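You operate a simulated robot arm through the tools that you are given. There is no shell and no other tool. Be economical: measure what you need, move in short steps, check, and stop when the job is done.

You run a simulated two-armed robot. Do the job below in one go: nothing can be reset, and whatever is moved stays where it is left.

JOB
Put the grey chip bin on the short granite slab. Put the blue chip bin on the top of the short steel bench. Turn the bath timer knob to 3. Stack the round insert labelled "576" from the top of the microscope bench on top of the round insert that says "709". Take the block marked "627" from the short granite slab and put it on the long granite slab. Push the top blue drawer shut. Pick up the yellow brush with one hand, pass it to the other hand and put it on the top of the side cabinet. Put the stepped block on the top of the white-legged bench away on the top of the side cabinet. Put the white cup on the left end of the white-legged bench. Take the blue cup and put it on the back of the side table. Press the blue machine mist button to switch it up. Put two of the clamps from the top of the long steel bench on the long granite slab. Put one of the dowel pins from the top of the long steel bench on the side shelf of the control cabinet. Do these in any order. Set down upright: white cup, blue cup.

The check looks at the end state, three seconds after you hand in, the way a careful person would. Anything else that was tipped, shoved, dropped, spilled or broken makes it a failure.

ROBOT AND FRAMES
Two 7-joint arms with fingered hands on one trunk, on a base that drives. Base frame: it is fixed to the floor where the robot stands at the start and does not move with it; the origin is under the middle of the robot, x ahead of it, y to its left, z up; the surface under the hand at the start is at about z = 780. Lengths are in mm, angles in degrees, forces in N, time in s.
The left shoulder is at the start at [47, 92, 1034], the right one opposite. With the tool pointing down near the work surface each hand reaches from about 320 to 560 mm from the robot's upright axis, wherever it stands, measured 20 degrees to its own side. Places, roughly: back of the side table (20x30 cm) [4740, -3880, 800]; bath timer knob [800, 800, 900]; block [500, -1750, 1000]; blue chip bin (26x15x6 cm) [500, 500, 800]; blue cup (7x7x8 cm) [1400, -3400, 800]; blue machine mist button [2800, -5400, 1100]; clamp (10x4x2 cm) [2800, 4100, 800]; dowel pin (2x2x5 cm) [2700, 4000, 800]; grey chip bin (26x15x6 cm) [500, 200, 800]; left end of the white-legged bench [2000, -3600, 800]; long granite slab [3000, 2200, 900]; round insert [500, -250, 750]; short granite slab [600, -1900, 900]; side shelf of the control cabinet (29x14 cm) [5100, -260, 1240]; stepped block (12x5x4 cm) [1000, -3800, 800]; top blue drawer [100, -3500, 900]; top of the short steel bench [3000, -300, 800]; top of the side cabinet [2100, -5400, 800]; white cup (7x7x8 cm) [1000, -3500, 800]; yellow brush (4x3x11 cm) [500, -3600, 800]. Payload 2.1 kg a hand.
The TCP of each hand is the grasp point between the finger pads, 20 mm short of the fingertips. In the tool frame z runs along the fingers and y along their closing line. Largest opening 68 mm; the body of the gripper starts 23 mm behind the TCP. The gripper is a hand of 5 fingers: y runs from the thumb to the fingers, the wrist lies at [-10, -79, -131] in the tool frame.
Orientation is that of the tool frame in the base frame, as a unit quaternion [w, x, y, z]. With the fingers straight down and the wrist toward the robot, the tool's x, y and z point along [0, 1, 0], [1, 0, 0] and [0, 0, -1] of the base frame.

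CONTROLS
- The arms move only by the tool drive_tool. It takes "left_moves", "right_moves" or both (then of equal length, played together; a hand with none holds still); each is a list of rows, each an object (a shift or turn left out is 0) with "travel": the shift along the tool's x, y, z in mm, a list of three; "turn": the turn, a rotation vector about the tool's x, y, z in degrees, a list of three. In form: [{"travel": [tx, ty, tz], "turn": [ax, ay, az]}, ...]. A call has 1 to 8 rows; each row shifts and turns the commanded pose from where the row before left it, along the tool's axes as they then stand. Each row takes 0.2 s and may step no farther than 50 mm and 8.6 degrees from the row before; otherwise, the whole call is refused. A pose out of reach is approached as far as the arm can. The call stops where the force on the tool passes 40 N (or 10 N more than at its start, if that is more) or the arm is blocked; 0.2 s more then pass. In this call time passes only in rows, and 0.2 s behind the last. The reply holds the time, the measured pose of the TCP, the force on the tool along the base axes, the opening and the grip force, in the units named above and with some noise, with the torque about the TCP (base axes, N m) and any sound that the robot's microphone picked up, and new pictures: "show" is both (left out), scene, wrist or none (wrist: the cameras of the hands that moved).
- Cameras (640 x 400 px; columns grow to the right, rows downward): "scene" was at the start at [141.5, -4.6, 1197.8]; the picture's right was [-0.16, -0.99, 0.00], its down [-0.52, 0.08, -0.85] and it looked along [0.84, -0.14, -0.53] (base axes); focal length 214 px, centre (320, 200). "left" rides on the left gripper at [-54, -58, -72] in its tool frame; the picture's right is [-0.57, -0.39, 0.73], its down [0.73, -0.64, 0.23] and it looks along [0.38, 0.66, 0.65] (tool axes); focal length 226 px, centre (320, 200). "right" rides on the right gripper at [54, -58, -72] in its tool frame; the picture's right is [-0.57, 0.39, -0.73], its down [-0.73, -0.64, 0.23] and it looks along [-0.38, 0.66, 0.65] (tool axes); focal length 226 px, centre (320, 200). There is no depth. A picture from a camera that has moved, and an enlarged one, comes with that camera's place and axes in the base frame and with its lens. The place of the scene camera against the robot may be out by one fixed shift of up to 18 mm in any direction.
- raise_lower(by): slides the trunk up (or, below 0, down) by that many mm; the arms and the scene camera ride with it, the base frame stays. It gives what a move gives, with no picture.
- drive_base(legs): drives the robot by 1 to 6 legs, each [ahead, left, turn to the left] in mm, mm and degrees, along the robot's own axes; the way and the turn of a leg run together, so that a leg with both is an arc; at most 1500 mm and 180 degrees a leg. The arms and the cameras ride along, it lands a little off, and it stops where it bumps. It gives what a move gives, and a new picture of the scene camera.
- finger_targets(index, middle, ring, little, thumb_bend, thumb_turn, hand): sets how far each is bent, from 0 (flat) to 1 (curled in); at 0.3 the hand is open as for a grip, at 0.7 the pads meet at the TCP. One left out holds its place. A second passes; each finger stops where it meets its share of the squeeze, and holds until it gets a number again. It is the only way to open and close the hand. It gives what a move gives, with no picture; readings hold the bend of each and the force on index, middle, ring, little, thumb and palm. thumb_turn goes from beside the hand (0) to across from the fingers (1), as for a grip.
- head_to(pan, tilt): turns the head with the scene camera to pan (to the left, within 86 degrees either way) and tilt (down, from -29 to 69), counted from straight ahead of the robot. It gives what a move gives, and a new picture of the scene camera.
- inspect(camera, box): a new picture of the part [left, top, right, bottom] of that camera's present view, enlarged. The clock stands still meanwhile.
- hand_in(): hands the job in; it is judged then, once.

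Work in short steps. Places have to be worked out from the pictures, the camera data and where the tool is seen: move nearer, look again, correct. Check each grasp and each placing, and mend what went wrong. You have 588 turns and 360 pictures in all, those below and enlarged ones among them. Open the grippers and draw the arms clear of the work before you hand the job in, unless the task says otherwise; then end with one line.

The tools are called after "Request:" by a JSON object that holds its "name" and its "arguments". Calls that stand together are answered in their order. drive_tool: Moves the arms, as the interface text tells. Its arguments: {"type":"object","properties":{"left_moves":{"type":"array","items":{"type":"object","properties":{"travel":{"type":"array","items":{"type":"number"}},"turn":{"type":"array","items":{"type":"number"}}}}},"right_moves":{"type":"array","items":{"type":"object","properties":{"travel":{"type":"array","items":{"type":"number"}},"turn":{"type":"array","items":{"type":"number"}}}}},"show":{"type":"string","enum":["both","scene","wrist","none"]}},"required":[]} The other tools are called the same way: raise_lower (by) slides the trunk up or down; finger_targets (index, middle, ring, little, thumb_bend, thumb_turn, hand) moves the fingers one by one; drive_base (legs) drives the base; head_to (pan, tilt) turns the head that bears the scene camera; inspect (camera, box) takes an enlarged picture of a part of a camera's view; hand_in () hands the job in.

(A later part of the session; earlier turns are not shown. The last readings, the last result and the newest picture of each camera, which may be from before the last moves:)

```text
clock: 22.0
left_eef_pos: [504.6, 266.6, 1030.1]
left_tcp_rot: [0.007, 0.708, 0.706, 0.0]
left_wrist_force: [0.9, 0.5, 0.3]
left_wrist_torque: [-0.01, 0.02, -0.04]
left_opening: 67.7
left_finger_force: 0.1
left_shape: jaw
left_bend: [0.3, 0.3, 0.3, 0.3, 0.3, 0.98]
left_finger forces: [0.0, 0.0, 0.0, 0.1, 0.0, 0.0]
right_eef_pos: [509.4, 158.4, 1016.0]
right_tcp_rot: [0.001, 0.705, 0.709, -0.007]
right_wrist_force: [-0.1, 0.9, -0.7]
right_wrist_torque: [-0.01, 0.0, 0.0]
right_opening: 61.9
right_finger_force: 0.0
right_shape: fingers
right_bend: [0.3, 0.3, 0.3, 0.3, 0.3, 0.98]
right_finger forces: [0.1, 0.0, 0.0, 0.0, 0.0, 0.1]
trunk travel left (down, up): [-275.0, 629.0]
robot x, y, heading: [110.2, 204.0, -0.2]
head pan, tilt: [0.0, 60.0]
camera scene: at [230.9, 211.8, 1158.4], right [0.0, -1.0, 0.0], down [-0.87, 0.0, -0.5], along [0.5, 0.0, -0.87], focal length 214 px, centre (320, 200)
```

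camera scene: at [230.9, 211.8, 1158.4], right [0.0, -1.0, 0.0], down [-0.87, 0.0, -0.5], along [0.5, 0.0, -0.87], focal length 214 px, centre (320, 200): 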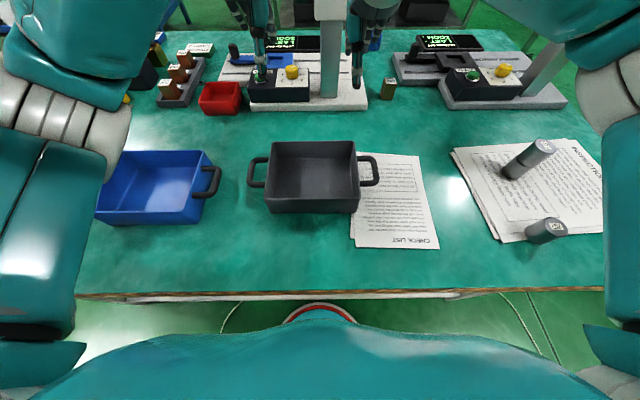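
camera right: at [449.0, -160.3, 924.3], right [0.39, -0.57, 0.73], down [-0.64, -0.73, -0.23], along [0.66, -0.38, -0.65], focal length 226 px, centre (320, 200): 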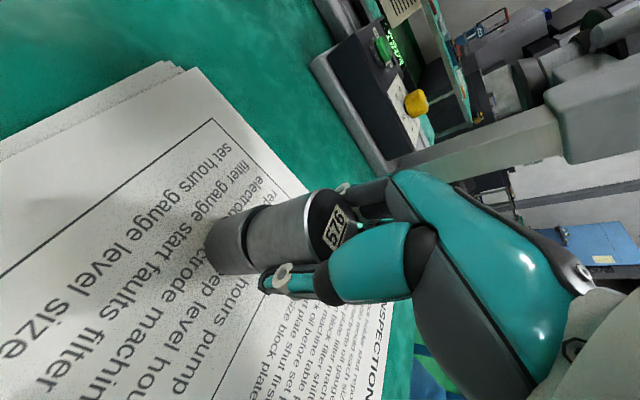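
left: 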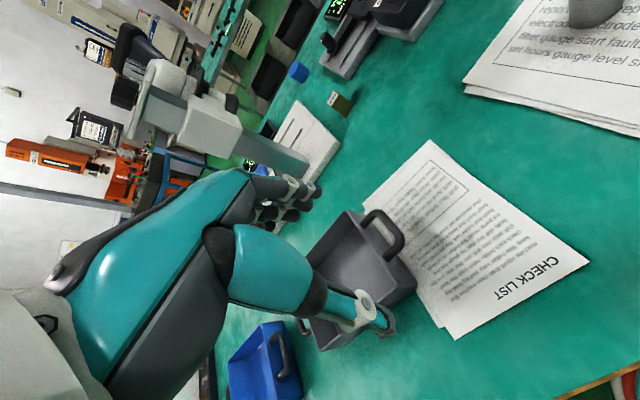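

The hands brushed each other; no harm. I plan to lift the bins two-handed by their end handles, palms facing inward and tilted. First I back off, spread the hands and start yawing them.

Request:
{"name": "drive_base", "arguments": {"legs": [[-60, 0, 0]]}}

Request:
{"name": "drive_tool", "arguments": {"left_moves": [{"travel": [45, 0, 0]}, {"travel": [45, 0, 0]}, {"travel": [45, 0, 0]}, {"turn": [0, 0, -8.5]}, {"turn": [0, 0, -8.5]}, {"turn": [0, 0, -8.5]}, {"turn": [0, 0, -8.5]}, {"turn": [0, 0, -8.5]}], "right_moves": [{"travel": [-45, 0, 0]}, {"travel": [-45, 0, 0]}, {"travel": [-45, 0, 0]}, {"turn": [0, 0, 8.5]}, {"turn": [0, 0, 8.5]}, {"turn": [0, 0, 8.5]}, {"turn": [0, 0, 8.5]}, {"turn": [0, 0, 8.5]}], "show": "none"}}

Request:
{"name": "drive_tool", "arguments": {"left_moves": [{"turn": [0, 0, -8.5]}, {"turn": [0, 0, -8.5]}, {"turn": [0, 0, -8.5]}, {"turn": [0, 0, -8.5]}, {"turn": [0, 0, -8.5]}, {"turn": [0, 0, -5]}, {"turn": [7.5, 0, 0]}, {"turn": [7.5, 0, 0]}], "right_moves": [{"turn": [0, 0, 8.5]}, {"turn": [0, 0, 8.5]}, {"turn": [0, 0, 8.5]}, {"turn": [0, 0, 8.5]}, {"turn": [0, 0, 8.5]}, {"turn": [0, 0, 5]}, {"turn": [7.5, 0, 0]}, {"turn": [7.5, 0, 0]}], "show": "none"}}

Request:
{"name": "drive_tool", "arguments": {"left_moves": [{"turn": [7.5, 0, 0]}, {"turn": [7.5, 0, 0]}, {"turn": [7.5, 0, 0]}, {"turn": [7.5, 0, 0]}], "right_moves": [{"turn": [7.5, 0, 0]}, {"turn": [7.5, 0, 0]}, {"turn": [7.5, 0, 0]}, {"turn": [7.5, 0, 0]}]}}

```text
clock: 22.9
left_eef_pos: [444.2, 265.2, 1030.7]
left_tcp_rot: [0.007, 0.708, 0.707, 0.0]
left_wrist_force: [0.3, -0.2, 0.5]
left_wrist_torque: [-0.01, 0.0, 0.02]
left_opening: 67.8
left_finger_force: 0.0
left_shape: jaw
left_bend: [0.3, 0.3, 0.3, 0.3, 0.3, 0.98]
left_finger forces: [0.1, 0.0, 0.0, 0.0, 0.0, 0.0]
right_eef_pos: [448.5, 158.7, 1014.7]
right_tcp_rot: [0.001, 0.706, 0.709, -0.007]
right_wrist_force: [-0.2, 0.2, -0.1]
right_wrist_torque: [0.01, -0.01, 0.02]
right_opening: 62.2
right_finger_force: 0.1
right_shape: fingers
right_bend: [0.3, 0.3, 0.3, 0.3, 0.3, 0.98]
right_finger forces: [0.0, 0.1, 0.1, 0.0, 0.1, 0.0]
trunk travel left (down, up): [-275.0, 629.0]
robot x, y, heading: [48.6, 201.3, -0.1]
head pan, tilt: [0.0, 60.0]
camera scene: at [170.5, 211.9, 1158.4], right [0.0, -1.0, 0.0], down [-0.87, 0.0, -0.5], along [0.5, 0.0, -0.87], focal length 214 px, centre (320, 200)
```

scene: 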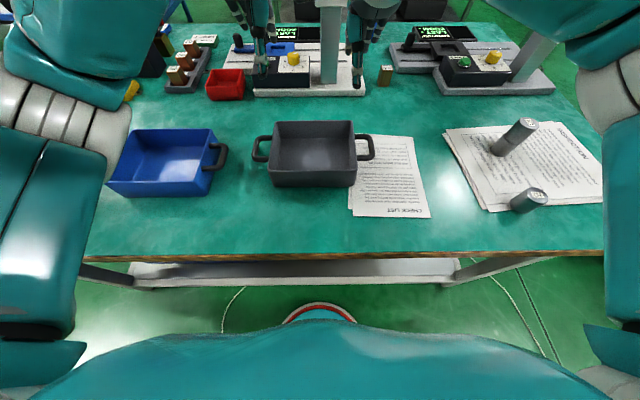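

```text
clock: 24.8
left_eef_pos: [443.9, 400.2, 1029.9]
left_tcp_rot: [0.007, 0.402, 0.916, -0.003]
left_wrist_force: [-0.3, -1.2, -0.1]
left_wrist_torque: [-0.01, 0.0, 0.02]
left_opening: 67.7
left_finger_force: 0.0
left_shape: jaw
left_bend: [0.3, 0.3, 0.3, 0.3, 0.3, 0.98]
left_finger forces: [0.0, 0.1, 0.0, 0.0, 0.0, 0.1]
right_eef_pos: [451.4, 22.8, 1016.0]
right_tcp_rot: [0.003, 0.915, 0.403, -0.006]
right_wrist_force: [0.8, -1.0, -0.6]
right_wrist_torque: [0.01, -0.01, -0.01]
right_opening: 62.3
right_finger_force: 0.0
right_shape: fingers
right_bend: [0.3, 0.3, 0.3, 0.3, 0.3, 0.98]
right_finger forces: [0.0, 0.0, 0.0, 0.0, 0.0, 0.1]
trunk travel left (down, up): [-275.0, 629.0]
robot x, y, heading: [51.8, 203.1, -0.1]
head pan, tilt: [0.0, 60.0]
```

```text
clock: 26.6
left_eef_pos: [443.9, 400.1, 1028.5]
left_tcp_rot: [0.005, 0.002, 0.991, -0.136]
left_wrist_force: [-0.3, -0.1, -0.2]
left_wrist_torque: [-0.02, 0.04, -0.01]
left_opening: 67.9
left_finger_force: 0.1
left_shape: jaw
left_bend: [0.3, 0.3, 0.3, 0.3, 0.3, 0.98]
left_finger forces: [0.0, 0.0, 0.0, 0.0, 0.0, 0.0]
right_eef_pos: [450.3, 23.9, 1016.6]
right_tcp_rot: [-0.126, 0.992, 0.002, -0.004]
right_wrist_force: [0.1, 0.4, -0.5]
right_wrist_torque: [-0.02, 0.02, 0.0]
right_opening: 62.0
right_finger_force: 0.1
right_shape: fingers
right_bend: [0.3, 0.3, 0.3, 0.3, 0.3, 0.98]
right_finger forces: [0.0, 0.0, 0.1, 0.1, 0.0, 0.0]
trunk travel left (down, up): [-275.0, 629.0]
robot x, y, heading: [51.2, 201.1, -0.1]
head pan, tilt: [0.0, 60.0]
```

```text
clock: 27.6
left_eef_pos: [444.3, 400.6, 1029.4]
left_tcp_rot: [0.005, 0.002, 0.921, -0.388]
left_wrist_force: [0.0, -0.1, 0.2]
left_wrist_torque: [0.02, 0.04, 0.0]
left_opening: 67.8
left_finger_force: 0.0
left_shape: jaw
left_bend: [0.3, 0.3, 0.3, 0.3, 0.3, 0.98]
left_finger forces: [0.0, 0.1, 0.0, 0.0, 0.0, 0.0]
right_eef_pos: [449.4, 22.6, 1015.1]
right_tcp_rot: [-0.378, 0.926, -0.002, -0.004]
right_wrist_force: [0.4, 1.1, 0.8]
right_wrist_torque: [-0.03, 0.03, 0.01]
right_opening: 62.3
right_finger_force: 0.1
right_shape: fingers
right_bend: [0.3, 0.3, 0.3, 0.3, 0.3, 0.98]
right_finger forces: [0.1, 0.0, 0.0, 0.0, 0.1, 0.0]
trunk travel left (down, up): [-275.0, 629.0]
robot x, y, heading: [48.8, 202.1, 0.1]
head pan, tilt: [0.0, 60.0]
camera scene: at [170.5, 211.9, 1158.4], right [0.0, -1.0, 0.0], down [-0.87, 0.0, -0.5], along [0.5, 0.0, -0.87], focal length 214 px, centre (320, 200)
camera right: at [506.2, 14.8, 1107.2], right [-0.56, -0.79, 0.25], down [-0.73, 0.61, 0.29], along [-0.39, -0.02, -0.92], focal length 226 px, centre (320, 200)
camera left: at [498.7, 411.2, 1122.9], right [0.57, -0.79, -0.22], down [-0.74, -0.61, 0.29], along [-0.37, 0.0, -0.93], focal length 226 px, centre (320, 200)
```

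scene: 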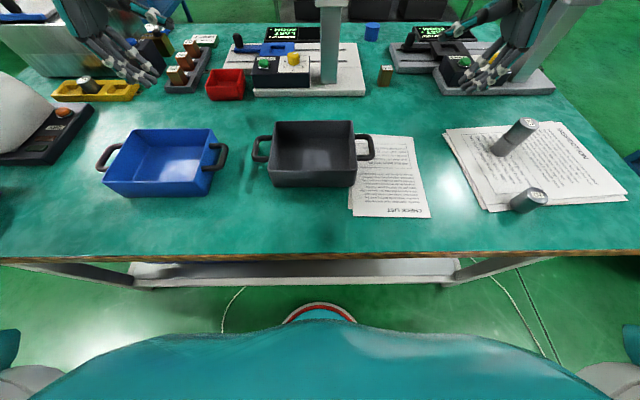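
right: 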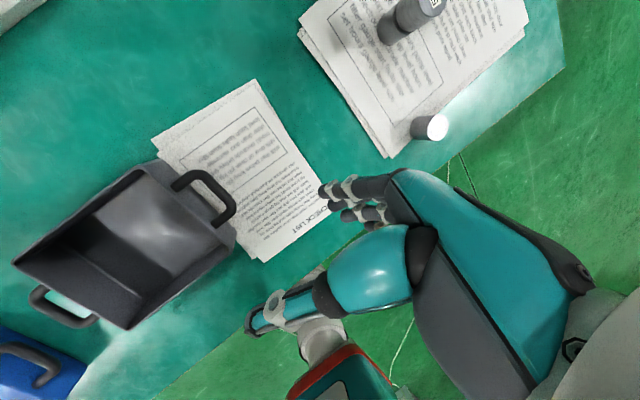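
left: 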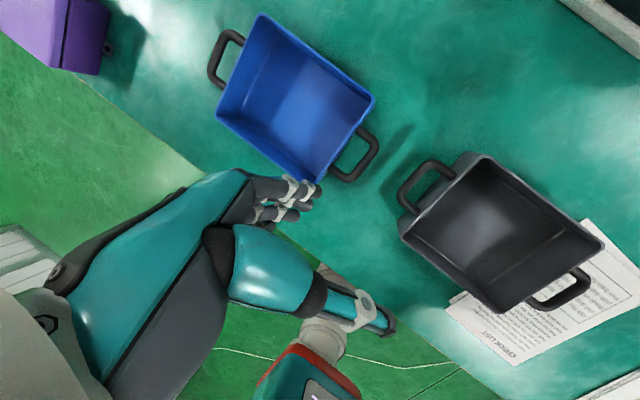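

Both hands are oriented well. I zoom on the grey handles to measure hole size and height.

Request:
{"name": "inspect", "arguments": {"camera": "left", "box": [380, 130, 500, 230]}}

Request:
{"name": "inspect", "arguments": {"camera": "right", "box": [150, 150, 260, 250]}}

```text
4.00 times, centred on (440, 180) of left
camera zoom: at [498.7, 411.2, 1122.9], right [0.57, -0.79, -0.22], down [-0.74, -0.61, 0.29], along [-0.37, 0.0, -0.93], focal length 904 px, centre (-160, 280)
```

zoom: 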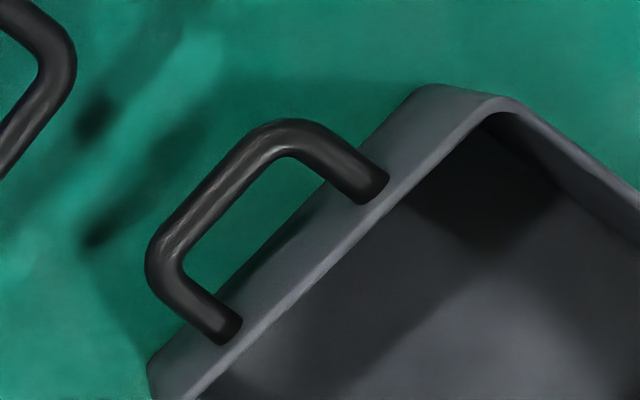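

```text
4.00 times, centred on (205, 200) of right
camera zoom: at [506.2, 14.8, 1107.2], right [-0.56, -0.79, 0.25], down [-0.73, 0.61, 0.29], along [-0.39, -0.02, -0.92], focal length 904 px, centre (780, 200)
```

zoom: 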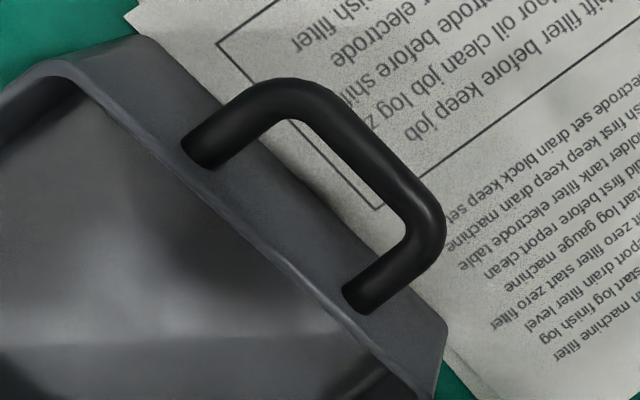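

Handles: left bar ≈(480,333), right bar ≈(478,97), z≈830; the blue handle is only ~60 mm away, so I reduce the tilt to 20° and preset the fingers narrower.

Request:
{"name": "finger_targets", "arguments": {"hand": "left", "index": 0.4, "middle": 0.4, "ring": 0.4, "little": 0.4, "thumb_bend": 0.48}}

Request:
{"name": "finger_targets", "arguments": {"hand": "right", "index": 0.4, "middle": 0.4, "ring": 0.4, "little": 0.4, "thumb_bend": 0.48}}

Request:
{"name": "drive_tool", "arguments": {"left_moves": [{"turn": [-8.3, 0, 0]}, {"turn": [-8.3, 0, 0]}, {"turn": [-8.3, 0, 0]}], "right_moves": [{"turn": [-8.0, 0, 0]}, {"turn": [-8, 0, 0]}, {"turn": [-8, 0, 0]}], "show": "none"}}

```text
clock: 28.6
left_eef_pos: [443.6, 400.3, 1029.3]
left_tcp_rot: [0.004, 0.003, 0.922, -0.388]
left_wrist_force: [0.1, -0.3, 0.4]
left_wrist_torque: [0.01, 0.0, 0.01]
left_opening: 39.7
left_finger_force: 0.1
left_shape: fingers
left_bend: [0.4, 0.4, 0.4, 0.4, 0.48, 0.98]
left_finger forces: [0.1, 0.1, 0.0, 0.1, 0.1, 0.1]
right_eef_pos: [451.0, 23.7, 1016.6]
right_tcp_rot: [-0.378, 0.926, -0.001, -0.004]
right_wrist_force: [0.3, -0.7, 0.3]
right_wrist_torque: [0.01, 0.0, 0.0]
right_opening: 62.0
right_finger_force: 0.1
right_shape: fingers
right_bend: [0.3, 0.3, 0.3, 0.3, 0.3, 0.98]
right_finger forces: [0.1, 0.0, 0.0, 0.1, 0.0, 0.0]
trunk travel left (down, up): [-275.0, 629.0]
robot x, y, heading: [46.9, 201.7, -0.0]
head pan, tilt: [0.0, 60.0]
```

```text
clock: 29.6
left_eef_pos: [443.8, 400.9, 1030.2]
left_tcp_rot: [0.005, 0.002, 0.922, -0.388]
left_wrist_force: [0.2, -0.1, 0.5]
left_wrist_torque: [0.01, -0.03, 0.01]
left_opening: 39.8
left_finger_force: 0.0
left_shape: fingers
left_bend: [0.4, 0.4, 0.4, 0.4, 0.48, 0.98]
left_finger forces: [0.0, 0.1, 0.0, 0.1, 0.0, 0.0]
right_eef_pos: [451.1, 22.3, 1016.2]
right_tcp_rot: [-0.377, 0.926, 0.0, -0.004]
right_wrist_force: [0.5, -0.7, 0.2]
right_wrist_torque: [0.01, -0.02, 0.03]
right_opening: 39.6
right_finger_force: 0.1
right_shape: fingers
right_bend: [0.4, 0.4, 0.4, 0.4, 0.48, 0.98]
right_finger forces: [0.0, 0.1, 0.0, 0.0, 0.1, 0.1]
trunk travel left (down, up): [-275.0, 629.0]
robot x, y, heading: [52.4, 204.0, -0.3]
head pan, tilt: [0.0, 60.0]
```

```text
clock: 30.4
left_eef_pos: [444.4, 400.7, 1030.6]
left_tcp_rot: [0.005, 0.002, 0.984, -0.178]
left_wrist_force: [0.2, -0.8, -0.2]
left_wrist_torque: [-0.03, 0.02, -0.02]
left_opening: 39.6
left_finger_force: 0.0
left_shape: fingers
left_bend: [0.4, 0.4, 0.4, 0.4, 0.48, 0.98]
left_finger forces: [0.1, 0.0, 0.1, 0.0, 0.0, 0.0]
right_eef_pos: [450.2, 22.8, 1016.1]
right_tcp_rot: [-0.175, 0.985, 0.001, -0.004]
right_wrist_force: [0.3, -0.2, 0.2]
right_wrist_torque: [-0.02, -0.01, -0.05]
right_opening: 39.8
right_finger_force: 0.1
right_shape: fingers
right_bend: [0.4, 0.4, 0.4, 0.4, 0.48, 0.98]
right_finger forces: [0.1, 0.0, 0.1, 0.0, 0.1, 0.0]
trunk travel left (down, up): [-275.0, 629.0]
robot x, y, heading: [51.7, 203.5, -0.0]
head pan, tilt: [0.0, 60.0]
```

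I bring both hands to ~50 mm above the handles.

Request:
{"name": "drive_tool", "arguments": {"left_moves": [{"travel": [-9, -2.8, 41]}, {"travel": [-9, -2.8, 41]}, {"travel": [-9, -2.8, 41]}, {"travel": [-9, -2.8, 41]}], "right_moves": [{"travel": [7, -5.6, 38.3]}, {"travel": [7, -5.6, 38.3]}, {"travel": [7, -5.6, 38.3]}, {"travel": [7, -5.6, 38.3]}]}}

```text
clock: 31.4
left_eef_pos: [478.6, 332.9, 882.5]
left_tcp_rot: [0.005, 0.001, 0.983, -0.181]
left_wrist_force: [0.3, -0.8, 0.3]
left_wrist_torque: [0.0, -0.02, 0.02]
left_opening: 39.4
left_finger_force: 0.1
left_shape: fingers
left_bend: [0.4, 0.4, 0.4, 0.4, 0.48, 0.98]
left_finger forces: [0.0, 0.0, 0.0, 0.0, 0.0, 0.0]
right_eef_pos: [477.6, 97.4, 880.2]
right_tcp_rot: [-0.177, 0.984, 0.002, -0.006]
right_wrist_force: [0.0, -0.5, -0.4]
right_wrist_torque: [-0.03, -0.03, 0.01]
right_opening: 39.7
right_finger_force: 0.1
right_shape: fingers
right_bend: [0.4, 0.4, 0.4, 0.4, 0.48, 0.98]
right_finger forces: [0.1, 0.1, 0.0, 0.0, 0.1, 0.0]
trunk travel left (down, up): [-275.0, 629.0]
robot x, y, heading: [52.5, 203.3, 0.1]
head pan, tilt: [0.0, 60.0]
camera scene: at [170.5, 211.9, 1158.4], right [0.0, -1.0, 0.0], down [-0.87, 0.0, -0.5], along [0.5, 0.0, -0.87], focal length 214 px, centre (320, 200)
camera right: at [534.1, 127.5, 967.3], right [-0.56, -0.62, 0.55], down [-0.74, 0.68, 0.01], along [-0.38, -0.4, -0.83], focal length 226 px, centre (320, 200)
camera left: at [533.8, 302.2, 971.3], right [0.57, -0.62, -0.54], down [-0.73, -0.68, 0.0], along [-0.37, 0.39, -0.84], focal length 226 px, centre (320, 200)
```

scene: 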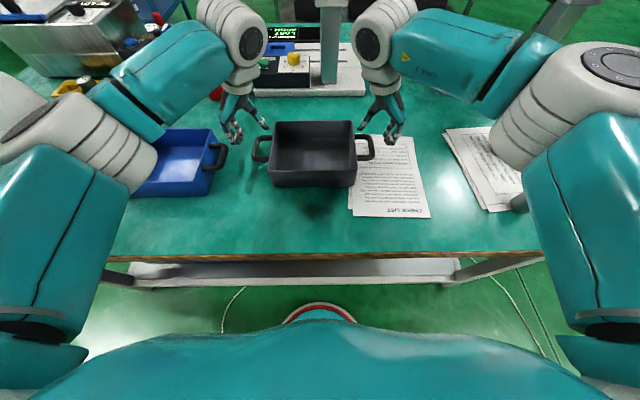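
right: 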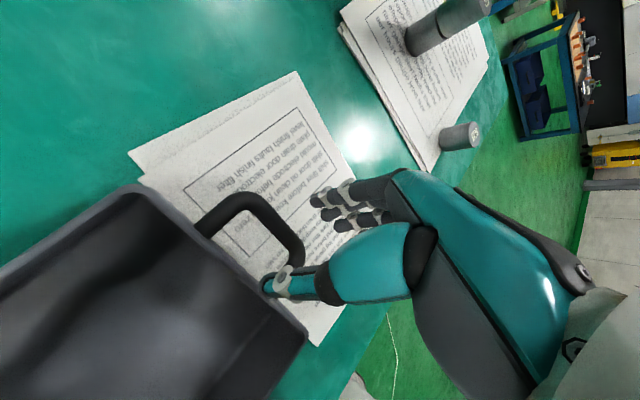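
left: 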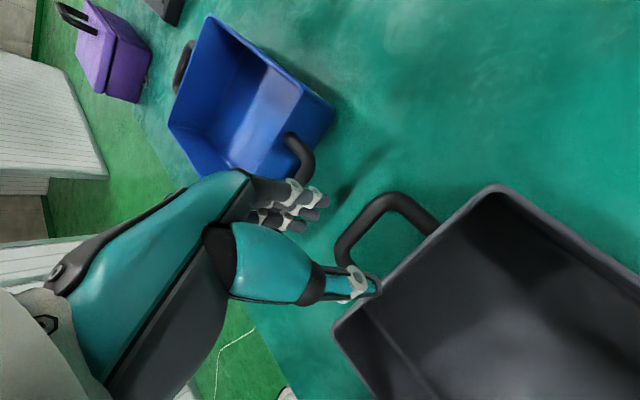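

Handle fixes agree (z=830). I descend both hands straight down with thumbs into the handle holes, 4 mm outward bias.

Request:
{"name": "drive_tool", "arguments": {"left_moves": [{"travel": [0, 12, 17]}, {"travel": [0, 5, 14]}, {"travel": [0, 4.5, 14]}], "right_moves": [{"travel": [4, 12, 17]}, {"travel": [0, 5, 14]}, {"travel": [0, 4.5, 14]}]}}

```text
clock: 32.1
left_eef_pos: [480.4, 336.0, 832.5]
left_tcp_rot: [0.005, 0.001, 0.984, -0.18]
left_wrist_force: [-0.4, -0.4, -0.6]
left_wrist_torque: [-0.01, 0.02, 0.01]
left_opening: 39.9
left_finger_force: 0.0
left_shape: fingers
left_bend: [0.4, 0.4, 0.4, 0.4, 0.48, 0.98]
left_finger forces: [0.1, 0.0, 0.0, 0.0, 0.0, 0.1]
right_eef_pos: [480.7, 92.7, 830.5]
right_tcp_rot: [-0.177, 0.984, 0.001, -0.006]
right_wrist_force: [0.4, -0.3, -0.7]
right_wrist_torque: [-0.03, -0.02, 0.0]
right_opening: 39.7
right_finger_force: 0.1
right_shape: fingers
right_bend: [0.4, 0.4, 0.4, 0.4, 0.48, 0.98]
right_finger forces: [0.0, 0.1, 0.1, 0.0, 0.0, 0.0]
trunk travel left (down, up): [-275.0, 629.0]
robot x, y, heading: [48.6, 200.3, -0.1]
head pan, tilt: [0.0, 60.0]
camera scene: at [170.6, 211.9, 1158.4], right [0.0, -1.0, 0.0], down [-0.87, 0.0, -0.5], along [0.5, 0.0, -0.87], focal length 214 px, centre (320, 200)
camera right: at [536.7, 122.9, 917.2], right [-0.56, -0.62, 0.55], down [-0.74, 0.68, 0.01], along [-0.38, -0.4, -0.83], focal length 226 px, centre (320, 200)
camera left: at [536.2, 306.0, 920.7], right [0.57, -0.62, -0.54], down [-0.73, -0.68, 0.0], along [-0.37, 0.39, -0.84], focal length 226 px, centre (320, 200)
```

scene: 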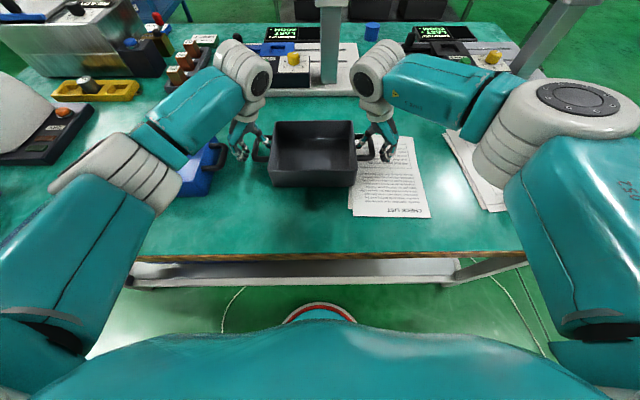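
right: 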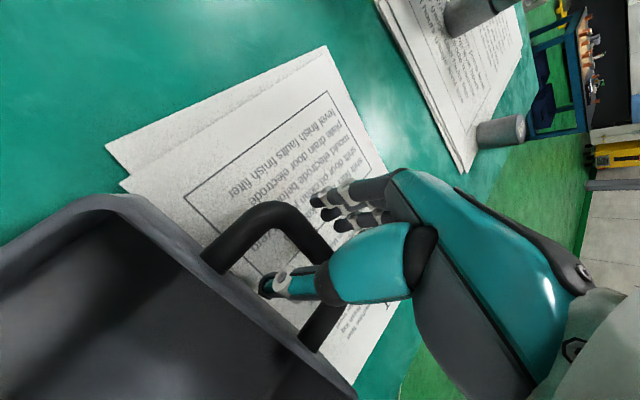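
left: 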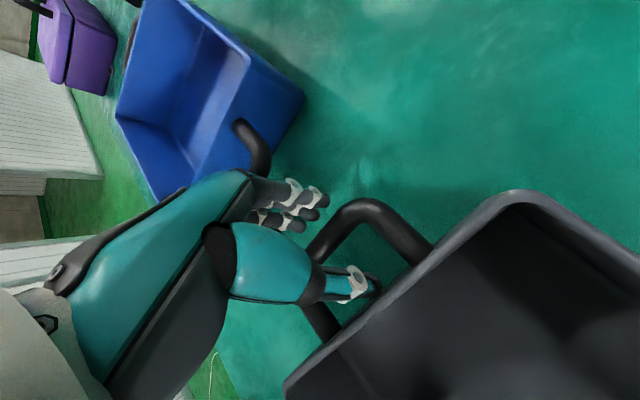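

Thumbs are in the holes with bars between thumb and fingers. Close both hands.

Request:
{"name": "finger_targets", "arguments": {"hand": "left", "index": 0.72, "middle": 0.72, "ring": 0.72, "little": 0.72, "thumb_bend": 0.72}}

Request:
{"name": "finger_targets", "arguments": {"hand": "right", "index": 0.72, "middle": 0.72, "ring": 0.72, "little": 0.72, "thumb_bend": 0.72}}

```text
clock: 33.1
left_eef_pos: [482.4, 335.5, 832.9]
left_tcp_rot: [0.005, 0.001, 0.984, -0.18]
left_wrist_force: [-0.2, -0.8, 1.1]
left_wrist_torque: [-0.02, -0.06, -0.06]
left_opening: 0.0
left_finger_force: 4.1
left_shape: fingers
left_bend: [0.72, 0.71, 0.71, 0.71, 0.68, 0.97]
left_finger forces: [1.2, 0.9, 1.5, 1.5, 3.2, 0.0]
right_eef_pos: [480.4, 92.3, 831.2]
right_tcp_rot: [-0.176, 0.984, 0.0, -0.004]
right_wrist_force: [0.2, -0.5, 0.1]
right_wrist_torque: [-0.02, 0.01, 0.01]
right_opening: 39.6
right_finger_force: 0.0
right_shape: fingers
right_bend: [0.4, 0.4, 0.4, 0.4, 0.48, 0.98]
right_finger forces: [0.0, 0.0, 0.0, 0.0, 0.1, 0.0]
trunk travel left (down, up): [-275.0, 629.0]
robot x, y, heading: [51.2, 200.3, -0.2]
head pan, tilt: [0.0, 60.0]
```

```text
clock: 34.1
left_eef_pos: [482.0, 335.6, 831.0]
left_tcp_rot: [0.005, 0.002, 0.984, -0.18]
left_wrist_force: [0.1, 0.1, -0.4]
left_wrist_torque: [0.01, -0.02, -0.06]
left_opening: 0.1
left_finger_force: 3.5
left_shape: fingers
left_bend: [0.72, 0.71, 0.71, 0.72, 0.68, 0.97]
left_finger forces: [1.4, 0.8, 1.3, 1.3, 2.5, 0.0]
right_eef_pos: [481.6, 92.8, 830.3]
right_tcp_rot: [-0.177, 0.984, 0.001, -0.005]
right_wrist_force: [0.0, -0.5, 1.0]
right_wrist_torque: [0.0, 0.01, 0.02]
right_opening: 0.3
right_finger_force: 3.0
right_shape: fingers
right_bend: [0.72, 0.72, 0.71, 0.72, 0.69, 0.97]
right_finger forces: [1.3, 0.5, 1.0, 0.9, 2.4, 0.1]
trunk travel left (down, up): [-275.0, 629.0]
robot x, y, heading: [53.6, 200.1, -0.1]
head pan, tilt: [0.0, 60.0]
```

The fingers closed fully, so the bars may sit deeper toward the palms. I check the views.

Request:
{"name": "drive_tool", "arguments": {"left_moves": [{"travel": [0, -0.3, -1]}], "right_moves": [{"travel": [0, -0.3, -1]}], "show": "wrist"}}

Request:
{"name": "inspect", "arguments": {"camera": "left", "box": [230, 160, 430, 310]}}

```text
clock: 34.5
left_eef_pos: [482.2, 336.3, 831.9]
left_tcp_rot: [0.005, 0.001, 0.983, -0.181]
left_wrist_force: [0.1, 0.3, 0.1]
left_wrist_torque: [0.0, 0.01, -0.05]
left_opening: 0.1
left_finger_force: 3.9
left_shape: fingers
left_bend: [0.72, 0.71, 0.71, 0.72, 0.68, 0.97]
left_finger forces: [1.6, 0.8, 1.1, 1.3, 3.0, 0.0]
right_eef_pos: [481.0, 93.0, 831.8]
right_tcp_rot: [-0.177, 0.984, 0.001, -0.005]
right_wrist_force: [-0.3, -0.2, 0.3]
right_wrist_torque: [-0.01, 0.01, -0.01]
right_opening: 0.2
right_finger_force: 3.1
right_shape: fingers
right_bend: [0.72, 0.72, 0.71, 0.72, 0.69, 0.97]
right_finger forces: [1.2, 0.6, 1.0, 0.8, 2.5, 0.0]
trunk travel left (down, up): [-275.0, 629.0]
robot x, y, heading: [53.3, 202.3, 0.1]
head pan, tilt: [0.0, 60.0]
camera right: at [536.5, 123.2, 918.3], right [-0.56, -0.62, 0.55], down [-0.74, 0.68, 0.01], along [-0.38, -0.4, -0.83], focal length 226 px, centre (320, 200)
camera left: at [536.4, 306.2, 921.7], right [0.57, -0.62, -0.54], down [-0.73, -0.68, 0.0], along [-0.37, 0.39, -0.84], focal length 226 px, centre (320, 200)
```

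right: 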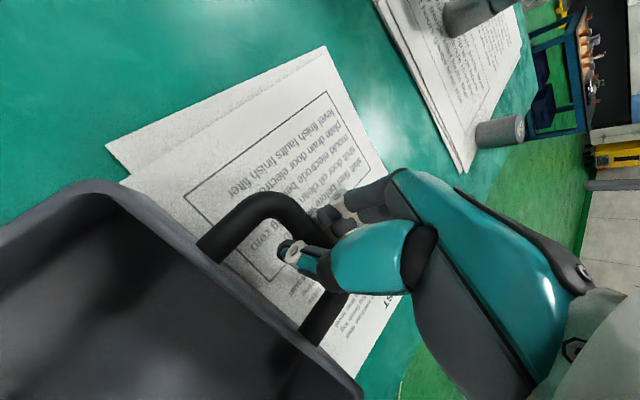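
left: 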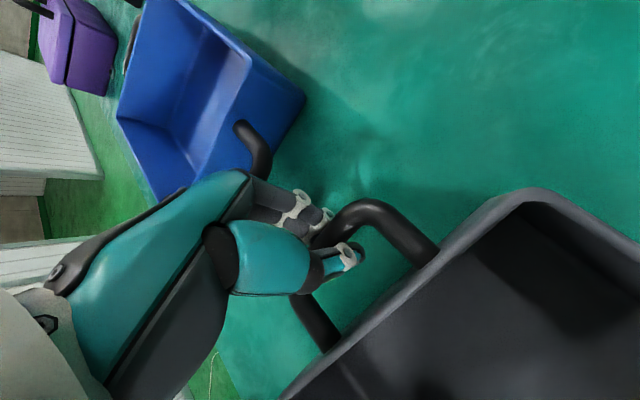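

```text
2.67 times, centred on (330, 235) of left
camera zoom: at [536.4, 306.2, 921.7], right [0.57, -0.62, -0.54], down [-0.73, -0.68, 0.0], along [-0.37, 0.39, -0.84], focal length 603 px, centre (293, 107)
```

zoom: 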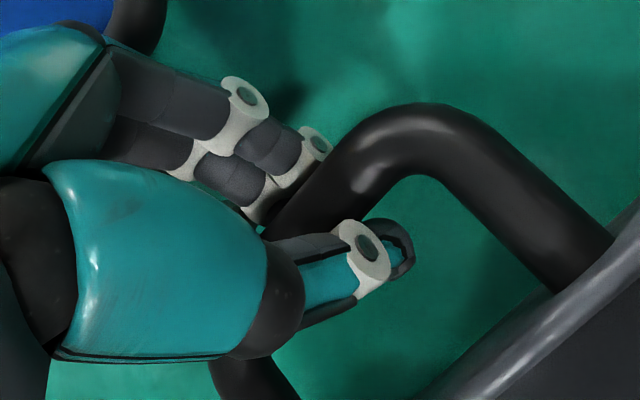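

The bars are enclosed between thumb and fingers. I lift both hands vertically 40 mm and check.

Request:
{"name": "drive_tool", "arguments": {"left_moves": [{"travel": [0, -3.5, -9.35]}, {"travel": [0, -3.5, -9.35]}, {"travel": [0, -7, -18.7]}], "right_moves": [{"travel": [0, -3.5, -9.35]}, {"travel": [0, -3.5, -9.35]}, {"travel": [0, -7, -18.7]}], "show": "both"}}

```text
clock: 35.4
left_eef_pos: [483.2, 335.9, 872.7]
left_tcp_rot: [0.004, 0.003, 0.984, -0.18]
left_wrist_force: [-0.1, -1.2, -1.4]
left_wrist_torque: [-0.03, -0.03, -0.02]
left_opening: 0.0
left_finger_force: 3.3
left_shape: fingers
left_bend: [0.72, 0.72, 0.72, 0.72, 0.67, 0.97]
left_finger forces: [1.3, 0.6, 0.6, 0.8, 3.5, 0.0]
right_eef_pos: [480.6, 93.2, 871.2]
right_tcp_rot: [-0.176, 0.984, 0.001, -0.005]
right_wrist_force: [0.0, 2.1, -1.7]
right_wrist_torque: [0.0, 0.0, 0.01]
right_opening: 0.1
right_finger_force: 2.6
right_shape: fingers
right_bend: [0.72, 0.72, 0.72, 0.72, 0.69, 0.97]
right_finger forces: [1.3, 0.3, 0.5, 0.3, 2.8, 0.1]
trunk travel left (down, up): [-275.0, 629.0]
robot x, y, heading: [54.6, 201.5, -0.2]
head pan, tilt: [0.0, 60.0]
camera scene: at [170.7, 211.9, 1158.3], right [0.0, -1.0, 0.0], down [-0.87, 0.0, -0.5], along [0.5, 0.0, -0.87], focal length 214 px, centre (320, 200)
camera right: at [536.2, 123.5, 958.4], right [-0.56, -0.62, 0.55], down [-0.74, 0.68, 0.01], along [-0.38, -0.4, -0.83], focal length 226 px, centre (320, 200)
camera left: at [536.3, 307.4, 960.8], right [0.57, -0.62, -0.54], down [-0.73, -0.68, 0.0], along [-0.37, 0.39, -0.84], focal length 226 px, centre (320, 200)
```

scene: 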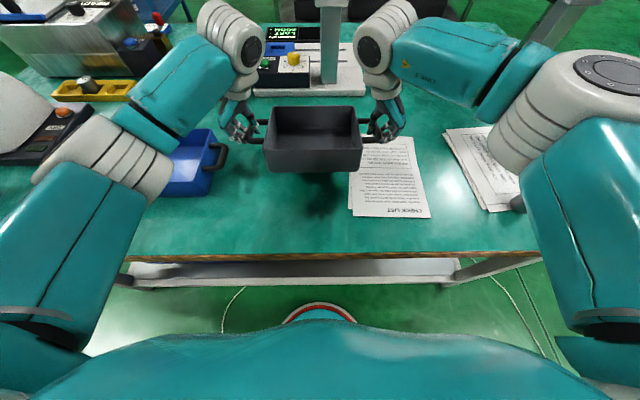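
right: 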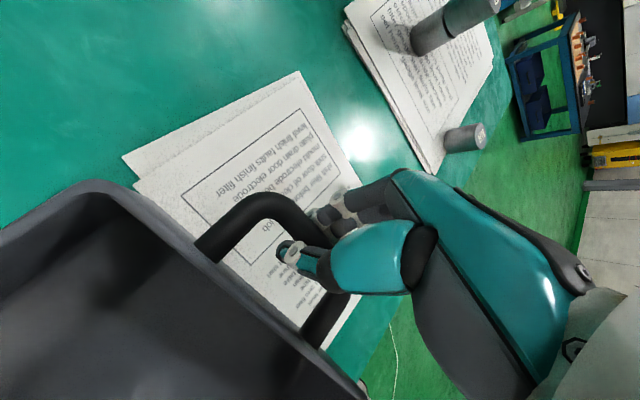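
left: 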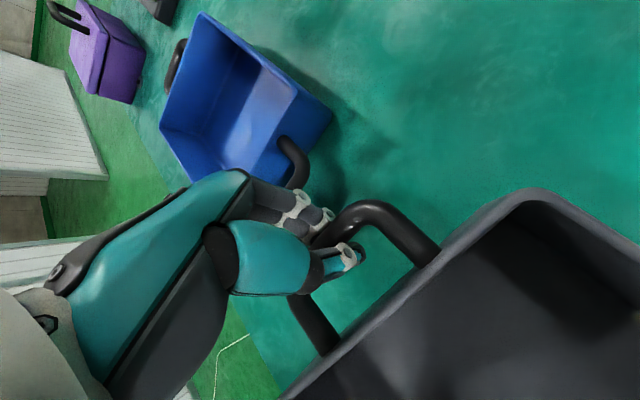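

Bin lifted level. I raise the trunk, back away from the bench and look toward the granite slab.

Request:
{"name": "raise_lower", "arguments": {"by": 200}}

Request:
{"name": "drive_base", "arguments": {"legs": [[-400, 0, 0], [0, -900, 0]]}}

Request:
{"name": "head_to", "arguments": {"pan": -50, "tilt": 30}}

```text
clock: 37.5
left_eef_pos: [480.5, 335.9, 1071.5]
left_tcp_rot: [0.005, 0.001, 0.984, -0.18]
left_wrist_force: [0.5, 0.1, -1.3]
left_wrist_torque: [0.02, -0.03, -0.02]
left_opening: 0.0
left_finger_force: 3.0
left_shape: fingers
left_bend: [0.72, 0.72, 0.72, 0.72, 0.68, 0.97]
left_finger forces: [1.5, 0.6, 0.6, 1.0, 2.9, 0.0]
right_eef_pos: [481.6, 93.7, 1070.7]
right_tcp_rot: [-0.178, 0.984, 0.001, -0.005]
right_wrist_force: [-0.4, 0.7, -0.3]
right_wrist_torque: [-0.02, 0.03, 0.0]
right_opening: 0.1
right_finger_force: 2.5
right_shape: fingers
right_bend: [0.72, 0.72, 0.72, 0.72, 0.69, 0.97]
right_finger forces: [1.4, 0.2, 0.5, 0.6, 2.2, 0.0]
trunk travel left (down, up): [-475.0, 429.0]
robot x, y, heading: [49.2, 203.4, -0.1]
head pan, tilt: [0.0, 60.0]
```

```text
clock: 44.4
left_eef_pos: [83.9, -564.5, 1071.7]
left_tcp_rot: [0.005, 0.001, 0.984, -0.18]
left_wrist_force: [-0.1, -0.1, -0.4]
left_wrist_torque: [0.02, 0.01, -0.02]
left_opening: 0.0
left_finger_force: 3.2
left_shape: fingers
left_bend: [0.72, 0.72, 0.72, 0.72, 0.68, 0.97]
left_finger forces: [1.5, 0.5, 0.6, 0.9, 3.0, 0.0]
right_eef_pos: [84.1, -807.8, 1071.4]
right_tcp_rot: [-0.177, 0.984, 0.003, -0.004]
right_wrist_force: [0.0, 0.8, -0.9]
right_wrist_torque: [-0.03, -0.01, 0.03]
right_opening: 0.0
right_finger_force: 2.0
right_shape: fingers
right_bend: [0.72, 0.72, 0.72, 0.72, 0.69, 0.97]
right_finger forces: [1.3, 0.2, 0.3, 0.4, 2.3, 0.1]
trunk travel left (down, up): [-475.0, 429.0]
robot x, y, heading: [-345.0, -699.6, 0.1]
head pan, tilt: [0.0, 60.0]
camera scene: at [-252.6, -690.1, 1359.7], right [0.0, -1.0, 0.0], down [-0.87, 0.0, -0.5], along [0.5, 0.0, -0.87], focal length 214 px, centre (320, 200)
```

scene: 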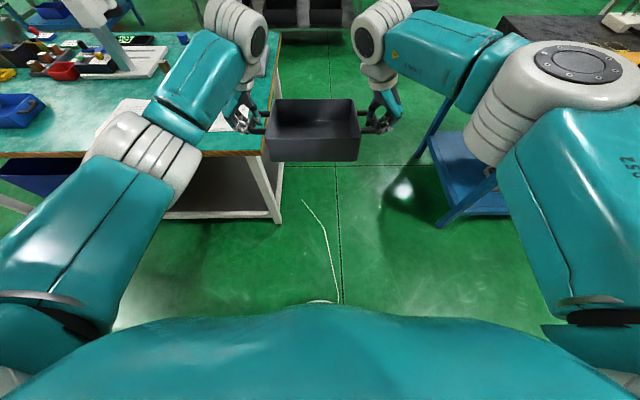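

```text
clock: 45.5
left_eef_pos: [84.0, -564.7, 1071.6]
left_tcp_rot: [0.005, 0.001, 0.984, -0.179]
left_wrist_force: [0.2, -0.2, -0.7]
left_wrist_torque: [0.02, -0.02, 0.0]
left_opening: 0.1
left_finger_force: 2.8
left_shape: fingers
left_bend: [0.72, 0.72, 0.72, 0.72, 0.68, 0.97]
left_finger forces: [1.4, 0.4, 0.6, 0.9, 2.9, 0.0]
right_eef_pos: [84.3, -807.6, 1071.7]
right_tcp_rot: [-0.176, 0.984, 0.003, -0.005]
right_wrist_force: [0.3, 0.7, -1.9]
right_wrist_torque: [-0.01, -0.02, 0.01]
right_opening: 0.0
right_finger_force: 2.0
right_shape: fingers
right_bend: [0.72, 0.72, 0.72, 0.72, 0.69, 0.97]
right_finger forces: [1.3, 0.2, 0.4, 0.4, 2.2, 0.1]
trunk travel left (down, up): [-475.0, 429.0]
robot x, y, heading: [-349.1, -700.8, 0.1]
head pan, tilt: [-50.0, 30.0]
camera scene: at [-260.9, -759.2, 1401.8], right [-0.76, -0.64, 0.0], down [-0.32, 0.38, -0.87], along [0.56, -0.66, -0.5], focal length 214 px, centre (320, 200)
```

scene: 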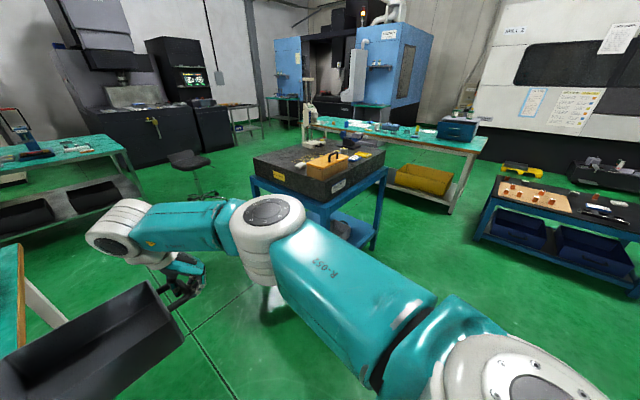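

The short granite slab spans about x 330–920, y −1500 to −2200. I drive to face its front edge and look.

Request:
{"name": "drive_base", "arguments": {"legs": [[0, -1200, 0]]}}

Request:
{"name": "head_to", "arguments": {"pan": 0, "tilt": 30}}

```text
clock: 51.7
left_eef_pos: [99.5, -1772.2, 1071.8]
left_tcp_rot: [0.008, -0.015, 0.984, -0.18]
left_wrist_force: [-0.3, -0.7, -0.5]
left_wrist_torque: [0.01, 0.04, 0.0]
left_opening: 0.0
left_finger_force: 3.2
left_shape: fingers
left_bend: [0.72, 0.72, 0.72, 0.72, 0.68, 0.97]
left_finger forces: [1.4, 0.5, 0.6, 0.8, 3.0, 0.0]
right_eef_pos: [107.6, -2014.8, 1071.7]
right_tcp_rot: [-0.177, 0.984, 0.018, -0.007]
right_wrist_force: [0.9, 0.9, -1.8]
right_wrist_torque: [0.0, 0.02, 0.04]
right_opening: 0.2
right_finger_force: 3.1
right_shape: fingers
right_bend: [0.72, 0.72, 0.72, 0.72, 0.69, 0.97]
right_finger forces: [1.3, 0.3, 0.3, 0.4, 2.3, 0.0]
trunk travel left (down, up): [-475.0, 429.0]
robot x, y, heading: [-325.5, -1921.2, 1.8]
head pan, tilt: [-50.0, 30.0]
camera scene: at [-237.8, -1977.6, 1401.8], right [-0.74, -0.67, 0.0], down [-0.33, 0.37, -0.87], along [0.58, -0.64, -0.5], focal length 214 px, centre (320, 200)
```

scene: 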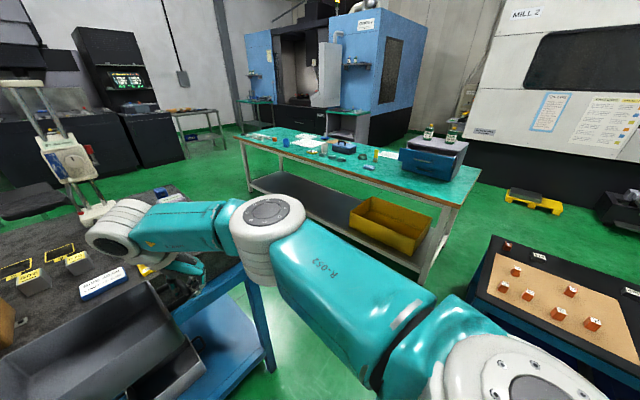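

```text
clock: 52.9
left_eef_pos: [99.5, -1772.6, 1071.8]
left_tcp_rot: [0.007, -0.014, 0.983, -0.18]
left_wrist_force: [-0.4, -0.1, -0.8]
left_wrist_torque: [-0.02, 0.04, -0.04]
left_opening: 0.0
left_finger_force: 3.3
left_shape: fingers
left_bend: [0.72, 0.72, 0.72, 0.72, 0.68, 0.97]
left_finger forces: [1.4, 0.6, 0.5, 0.8, 2.9, 0.1]
right_eef_pos: [108.4, -2014.2, 1070.2]
right_tcp_rot: [-0.177, 0.984, 0.018, -0.008]
right_wrist_force: [0.1, 0.5, -0.8]
right_wrist_torque: [-0.04, 0.01, 0.06]
right_opening: 0.1
right_finger_force: 2.9
right_shape: fingers
right_bend: [0.72, 0.72, 0.72, 0.72, 0.69, 0.97]
right_finger forces: [1.3, 0.2, 0.5, 0.3, 2.2, 0.1]
trunk travel left (down, up): [-475.0, 429.0]
robot x, y, heading: [-328.0, -1919.9, 2.0]
head pan, tilt: [0.0, 30.0]
camera scene: at [-207.8, -1907.2, 1401.8], right [0.03, -1.0, 0.0], down [-0.5, -0.02, -0.87], along [0.87, 0.03, -0.5], focal length 214 px, centre (320, 200)
```

scene: 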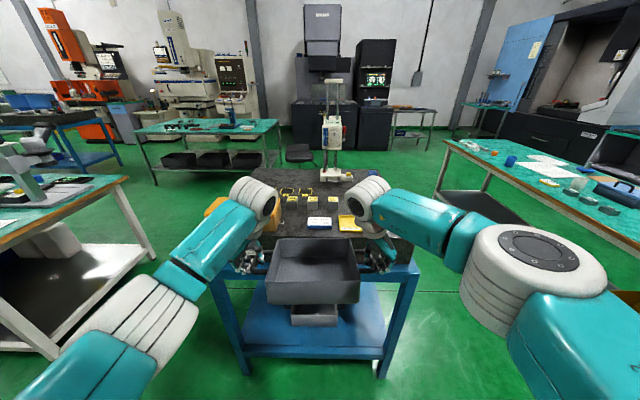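

I enlarge the slab region to find free space for the bin and read block labels.

Request:
{"name": "inspect", "arguments": {"camera": "scene", "box": [200, 150, 440, 300]}}

```text
2.67 times, centred on (320, 225) of scene
camera zoom: at [-207.8, -1907.2, 1401.8], right [0.03, -1.0, 0.0], down [-0.5, -0.02, -0.87], along [0.87, 0.03, -0.5], focal length 572 px, centre (320, 133)
```

zoom: 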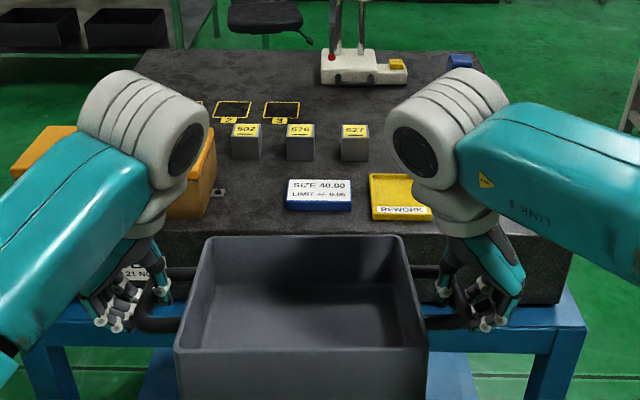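

Free room seems to be at the slab's right (−y) end. I drive around to face the slab from that side, so the bin's long axis lies along x.

Request:
{"name": "drive_base", "arguments": {"legs": [[0, 0, -1.9], [0, -760, 0], [930, 0, 0], [0, 0, 90]]}}

Request:
{"name": "head_to", "arguments": {"pan": 0, "tilt": 50}}

```text
clock: 65.6
left_eef_pos: [467.8, -2260.0, 1071.5]
left_tcp_rot: [0.128, -0.686, 0.705, -0.125]
left_wrist_force: [1.5, 0.0, -1.5]
left_wrist_torque: [0.0, 0.0, 0.0]
left_opening: 0.0
left_finger_force: 2.9
left_shape: fingers
left_bend: [0.72, 0.72, 0.72, 0.72, 0.68, 0.97]
left_finger forces: [1.3, 0.4, 0.4, 0.6, 2.9, 0.0]
right_eef_pos: [710.8, -2266.7, 1070.7]
right_tcp_rot: [-0.124, 0.702, 0.689, -0.127]
right_wrist_force: [-0.9, 0.2, -1.4]
right_wrist_torque: [0.0, 0.01, 0.01]
right_opening: 0.0
right_finger_force: 1.8
right_shape: fingers
right_bend: [0.72, 0.72, 0.72, 0.72, 0.69, 0.97]
right_finger forces: [1.1, 0.0, 0.3, 0.2, 2.2, 0.1]
trunk travel left (down, up): [-475.0, 429.0]
robot x, y, heading: [592.4, -2693.4, 88.6]
head pan, tilt: [0.0, 30.0]
camera scene: at [600.1, -2570.7, 1401.8], right [1.0, -0.02, 0.0], down [-0.01, -0.5, -0.87], along [0.02, 0.87, -0.5], focal length 214 px, centre (320, 200)
```

scene: 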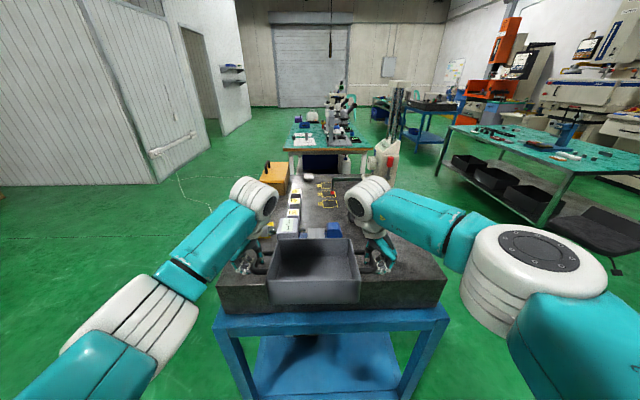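

```text
clock: 66.4
left_eef_pos: [467.5, -2260.1, 1071.6]
left_tcp_rot: [0.129, -0.687, 0.704, -0.125]
left_wrist_force: [0.6, -0.4, -0.3]
left_wrist_torque: [-0.01, 0.0, -0.02]
left_opening: 0.0
left_finger_force: 2.7
left_shape: fingers
left_bend: [0.72, 0.72, 0.72, 0.72, 0.68, 0.97]
left_finger forces: [1.2, 0.3, 0.4, 0.4, 2.8, 0.0]
right_eef_pos: [711.3, -2265.5, 1071.4]
right_tcp_rot: [-0.123, 0.702, 0.69, -0.127]
right_wrist_force: [-0.4, 0.3, -0.2]
right_wrist_torque: [0.0, 0.01, 0.02]
right_opening: 0.1
right_finger_force: 1.7
right_shape: fingers
right_bend: [0.72, 0.72, 0.72, 0.72, 0.69, 0.97]
right_finger forces: [1.3, 0.1, 0.3, 0.2, 2.2, 0.0]
trunk travel left (down, up): [-475.0, 429.0]
robot x, y, heading: [588.5, -2690.2, 89.0]
head pan, tilt: [0.0, 50.0]
camera scene: at [599.8, -2584.1, 1372.4], right [1.0, -0.02, 0.0], down [-0.02, -0.77, -0.64], along [0.02, 0.64, -0.77], focal length 214 px, centre (320, 200)
```

scene: 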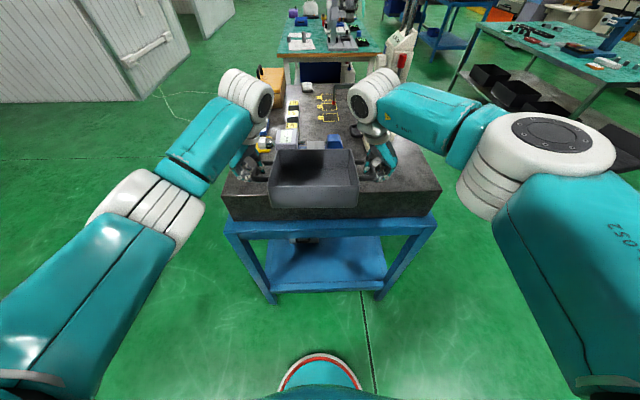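

I enlarge the near end of the slab.

Request:
{"name": "inspect", "arguments": {"camera": "scene", "box": [210, 70, 460, 230]}}

```text
2.50 times, centred on (335, 150) of scene
camera zoom: at [599.8, -2584.1, 1372.4], right [1.0, -0.02, 0.0], down [-0.02, -0.77, -0.64], along [0.02, 0.64, -0.77], focal length 536 px, centre (282, 325)
```

zoom: 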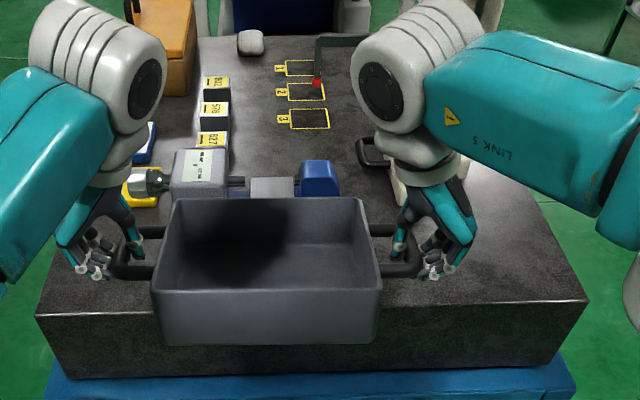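

A gauge device seems to stand near this end; I shift to the right (+x) for a clearer view of the right corner region.

Request:
{"name": "drive_base", "arguments": {"legs": [[-60, -215, 1.2]]}}

Request:
{"name": "inspect", "arguments": {"camera": "scene", "box": [160, 60, 440, 240]}}

```text
clock: 68.2
left_eef_pos: [675.0, -2324.7, 1070.8]
left_tcp_rot: [0.13, -0.694, 0.697, -0.124]
left_wrist_force: [0.7, -0.3, -1.6]
left_wrist_torque: [-0.01, 0.0, -0.04]
left_opening: 0.0
left_finger_force: 2.6
left_shape: fingers
left_bend: [0.72, 0.72, 0.72, 0.72, 0.68, 0.97]
left_finger forces: [1.2, 0.4, 0.5, 0.5, 3.0, 0.0]
right_eef_pos: [917.3, -2326.0, 1072.1]
right_tcp_rot: [-0.122, 0.695, 0.696, -0.128]
right_wrist_force: [-0.7, -0.4, -0.5]
right_wrist_torque: [0.02, -0.02, 0.02]
right_opening: 0.0
right_finger_force: 2.2
right_shape: fingers
right_bend: [0.72, 0.72, 0.72, 0.72, 0.69, 0.97]
right_finger forces: [1.0, 0.1, 0.3, 0.2, 2.1, 0.0]
trunk travel left (down, up): [-475.0, 429.0]
robot x, y, heading: [806.0, -2753.6, 90.1]
head pan, tilt: [0.0, 50.0]
camera scene: at [813.5, -2646.3, 1372.3], right [1.0, 0.0, 0.0], down [0.0, -0.77, -0.64], along [0.0, 0.64, -0.77], focal length 214 px, centre (320, 200)
```

scene: 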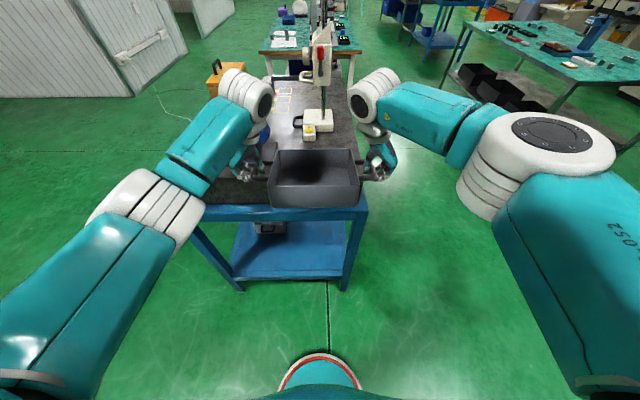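

```text
2.22 times, centred on (300, 150) of scene
camera zoom: at [813.5, -2646.3, 1372.3], right [1.0, 0.0, 0.0], down [0.0, -0.77, -0.64], along [0.0, 0.64, -0.77], focal length 477 px, centre (364, 311)
```

zoom: 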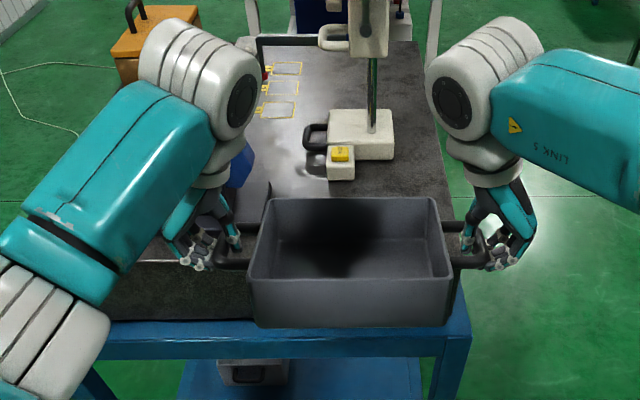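

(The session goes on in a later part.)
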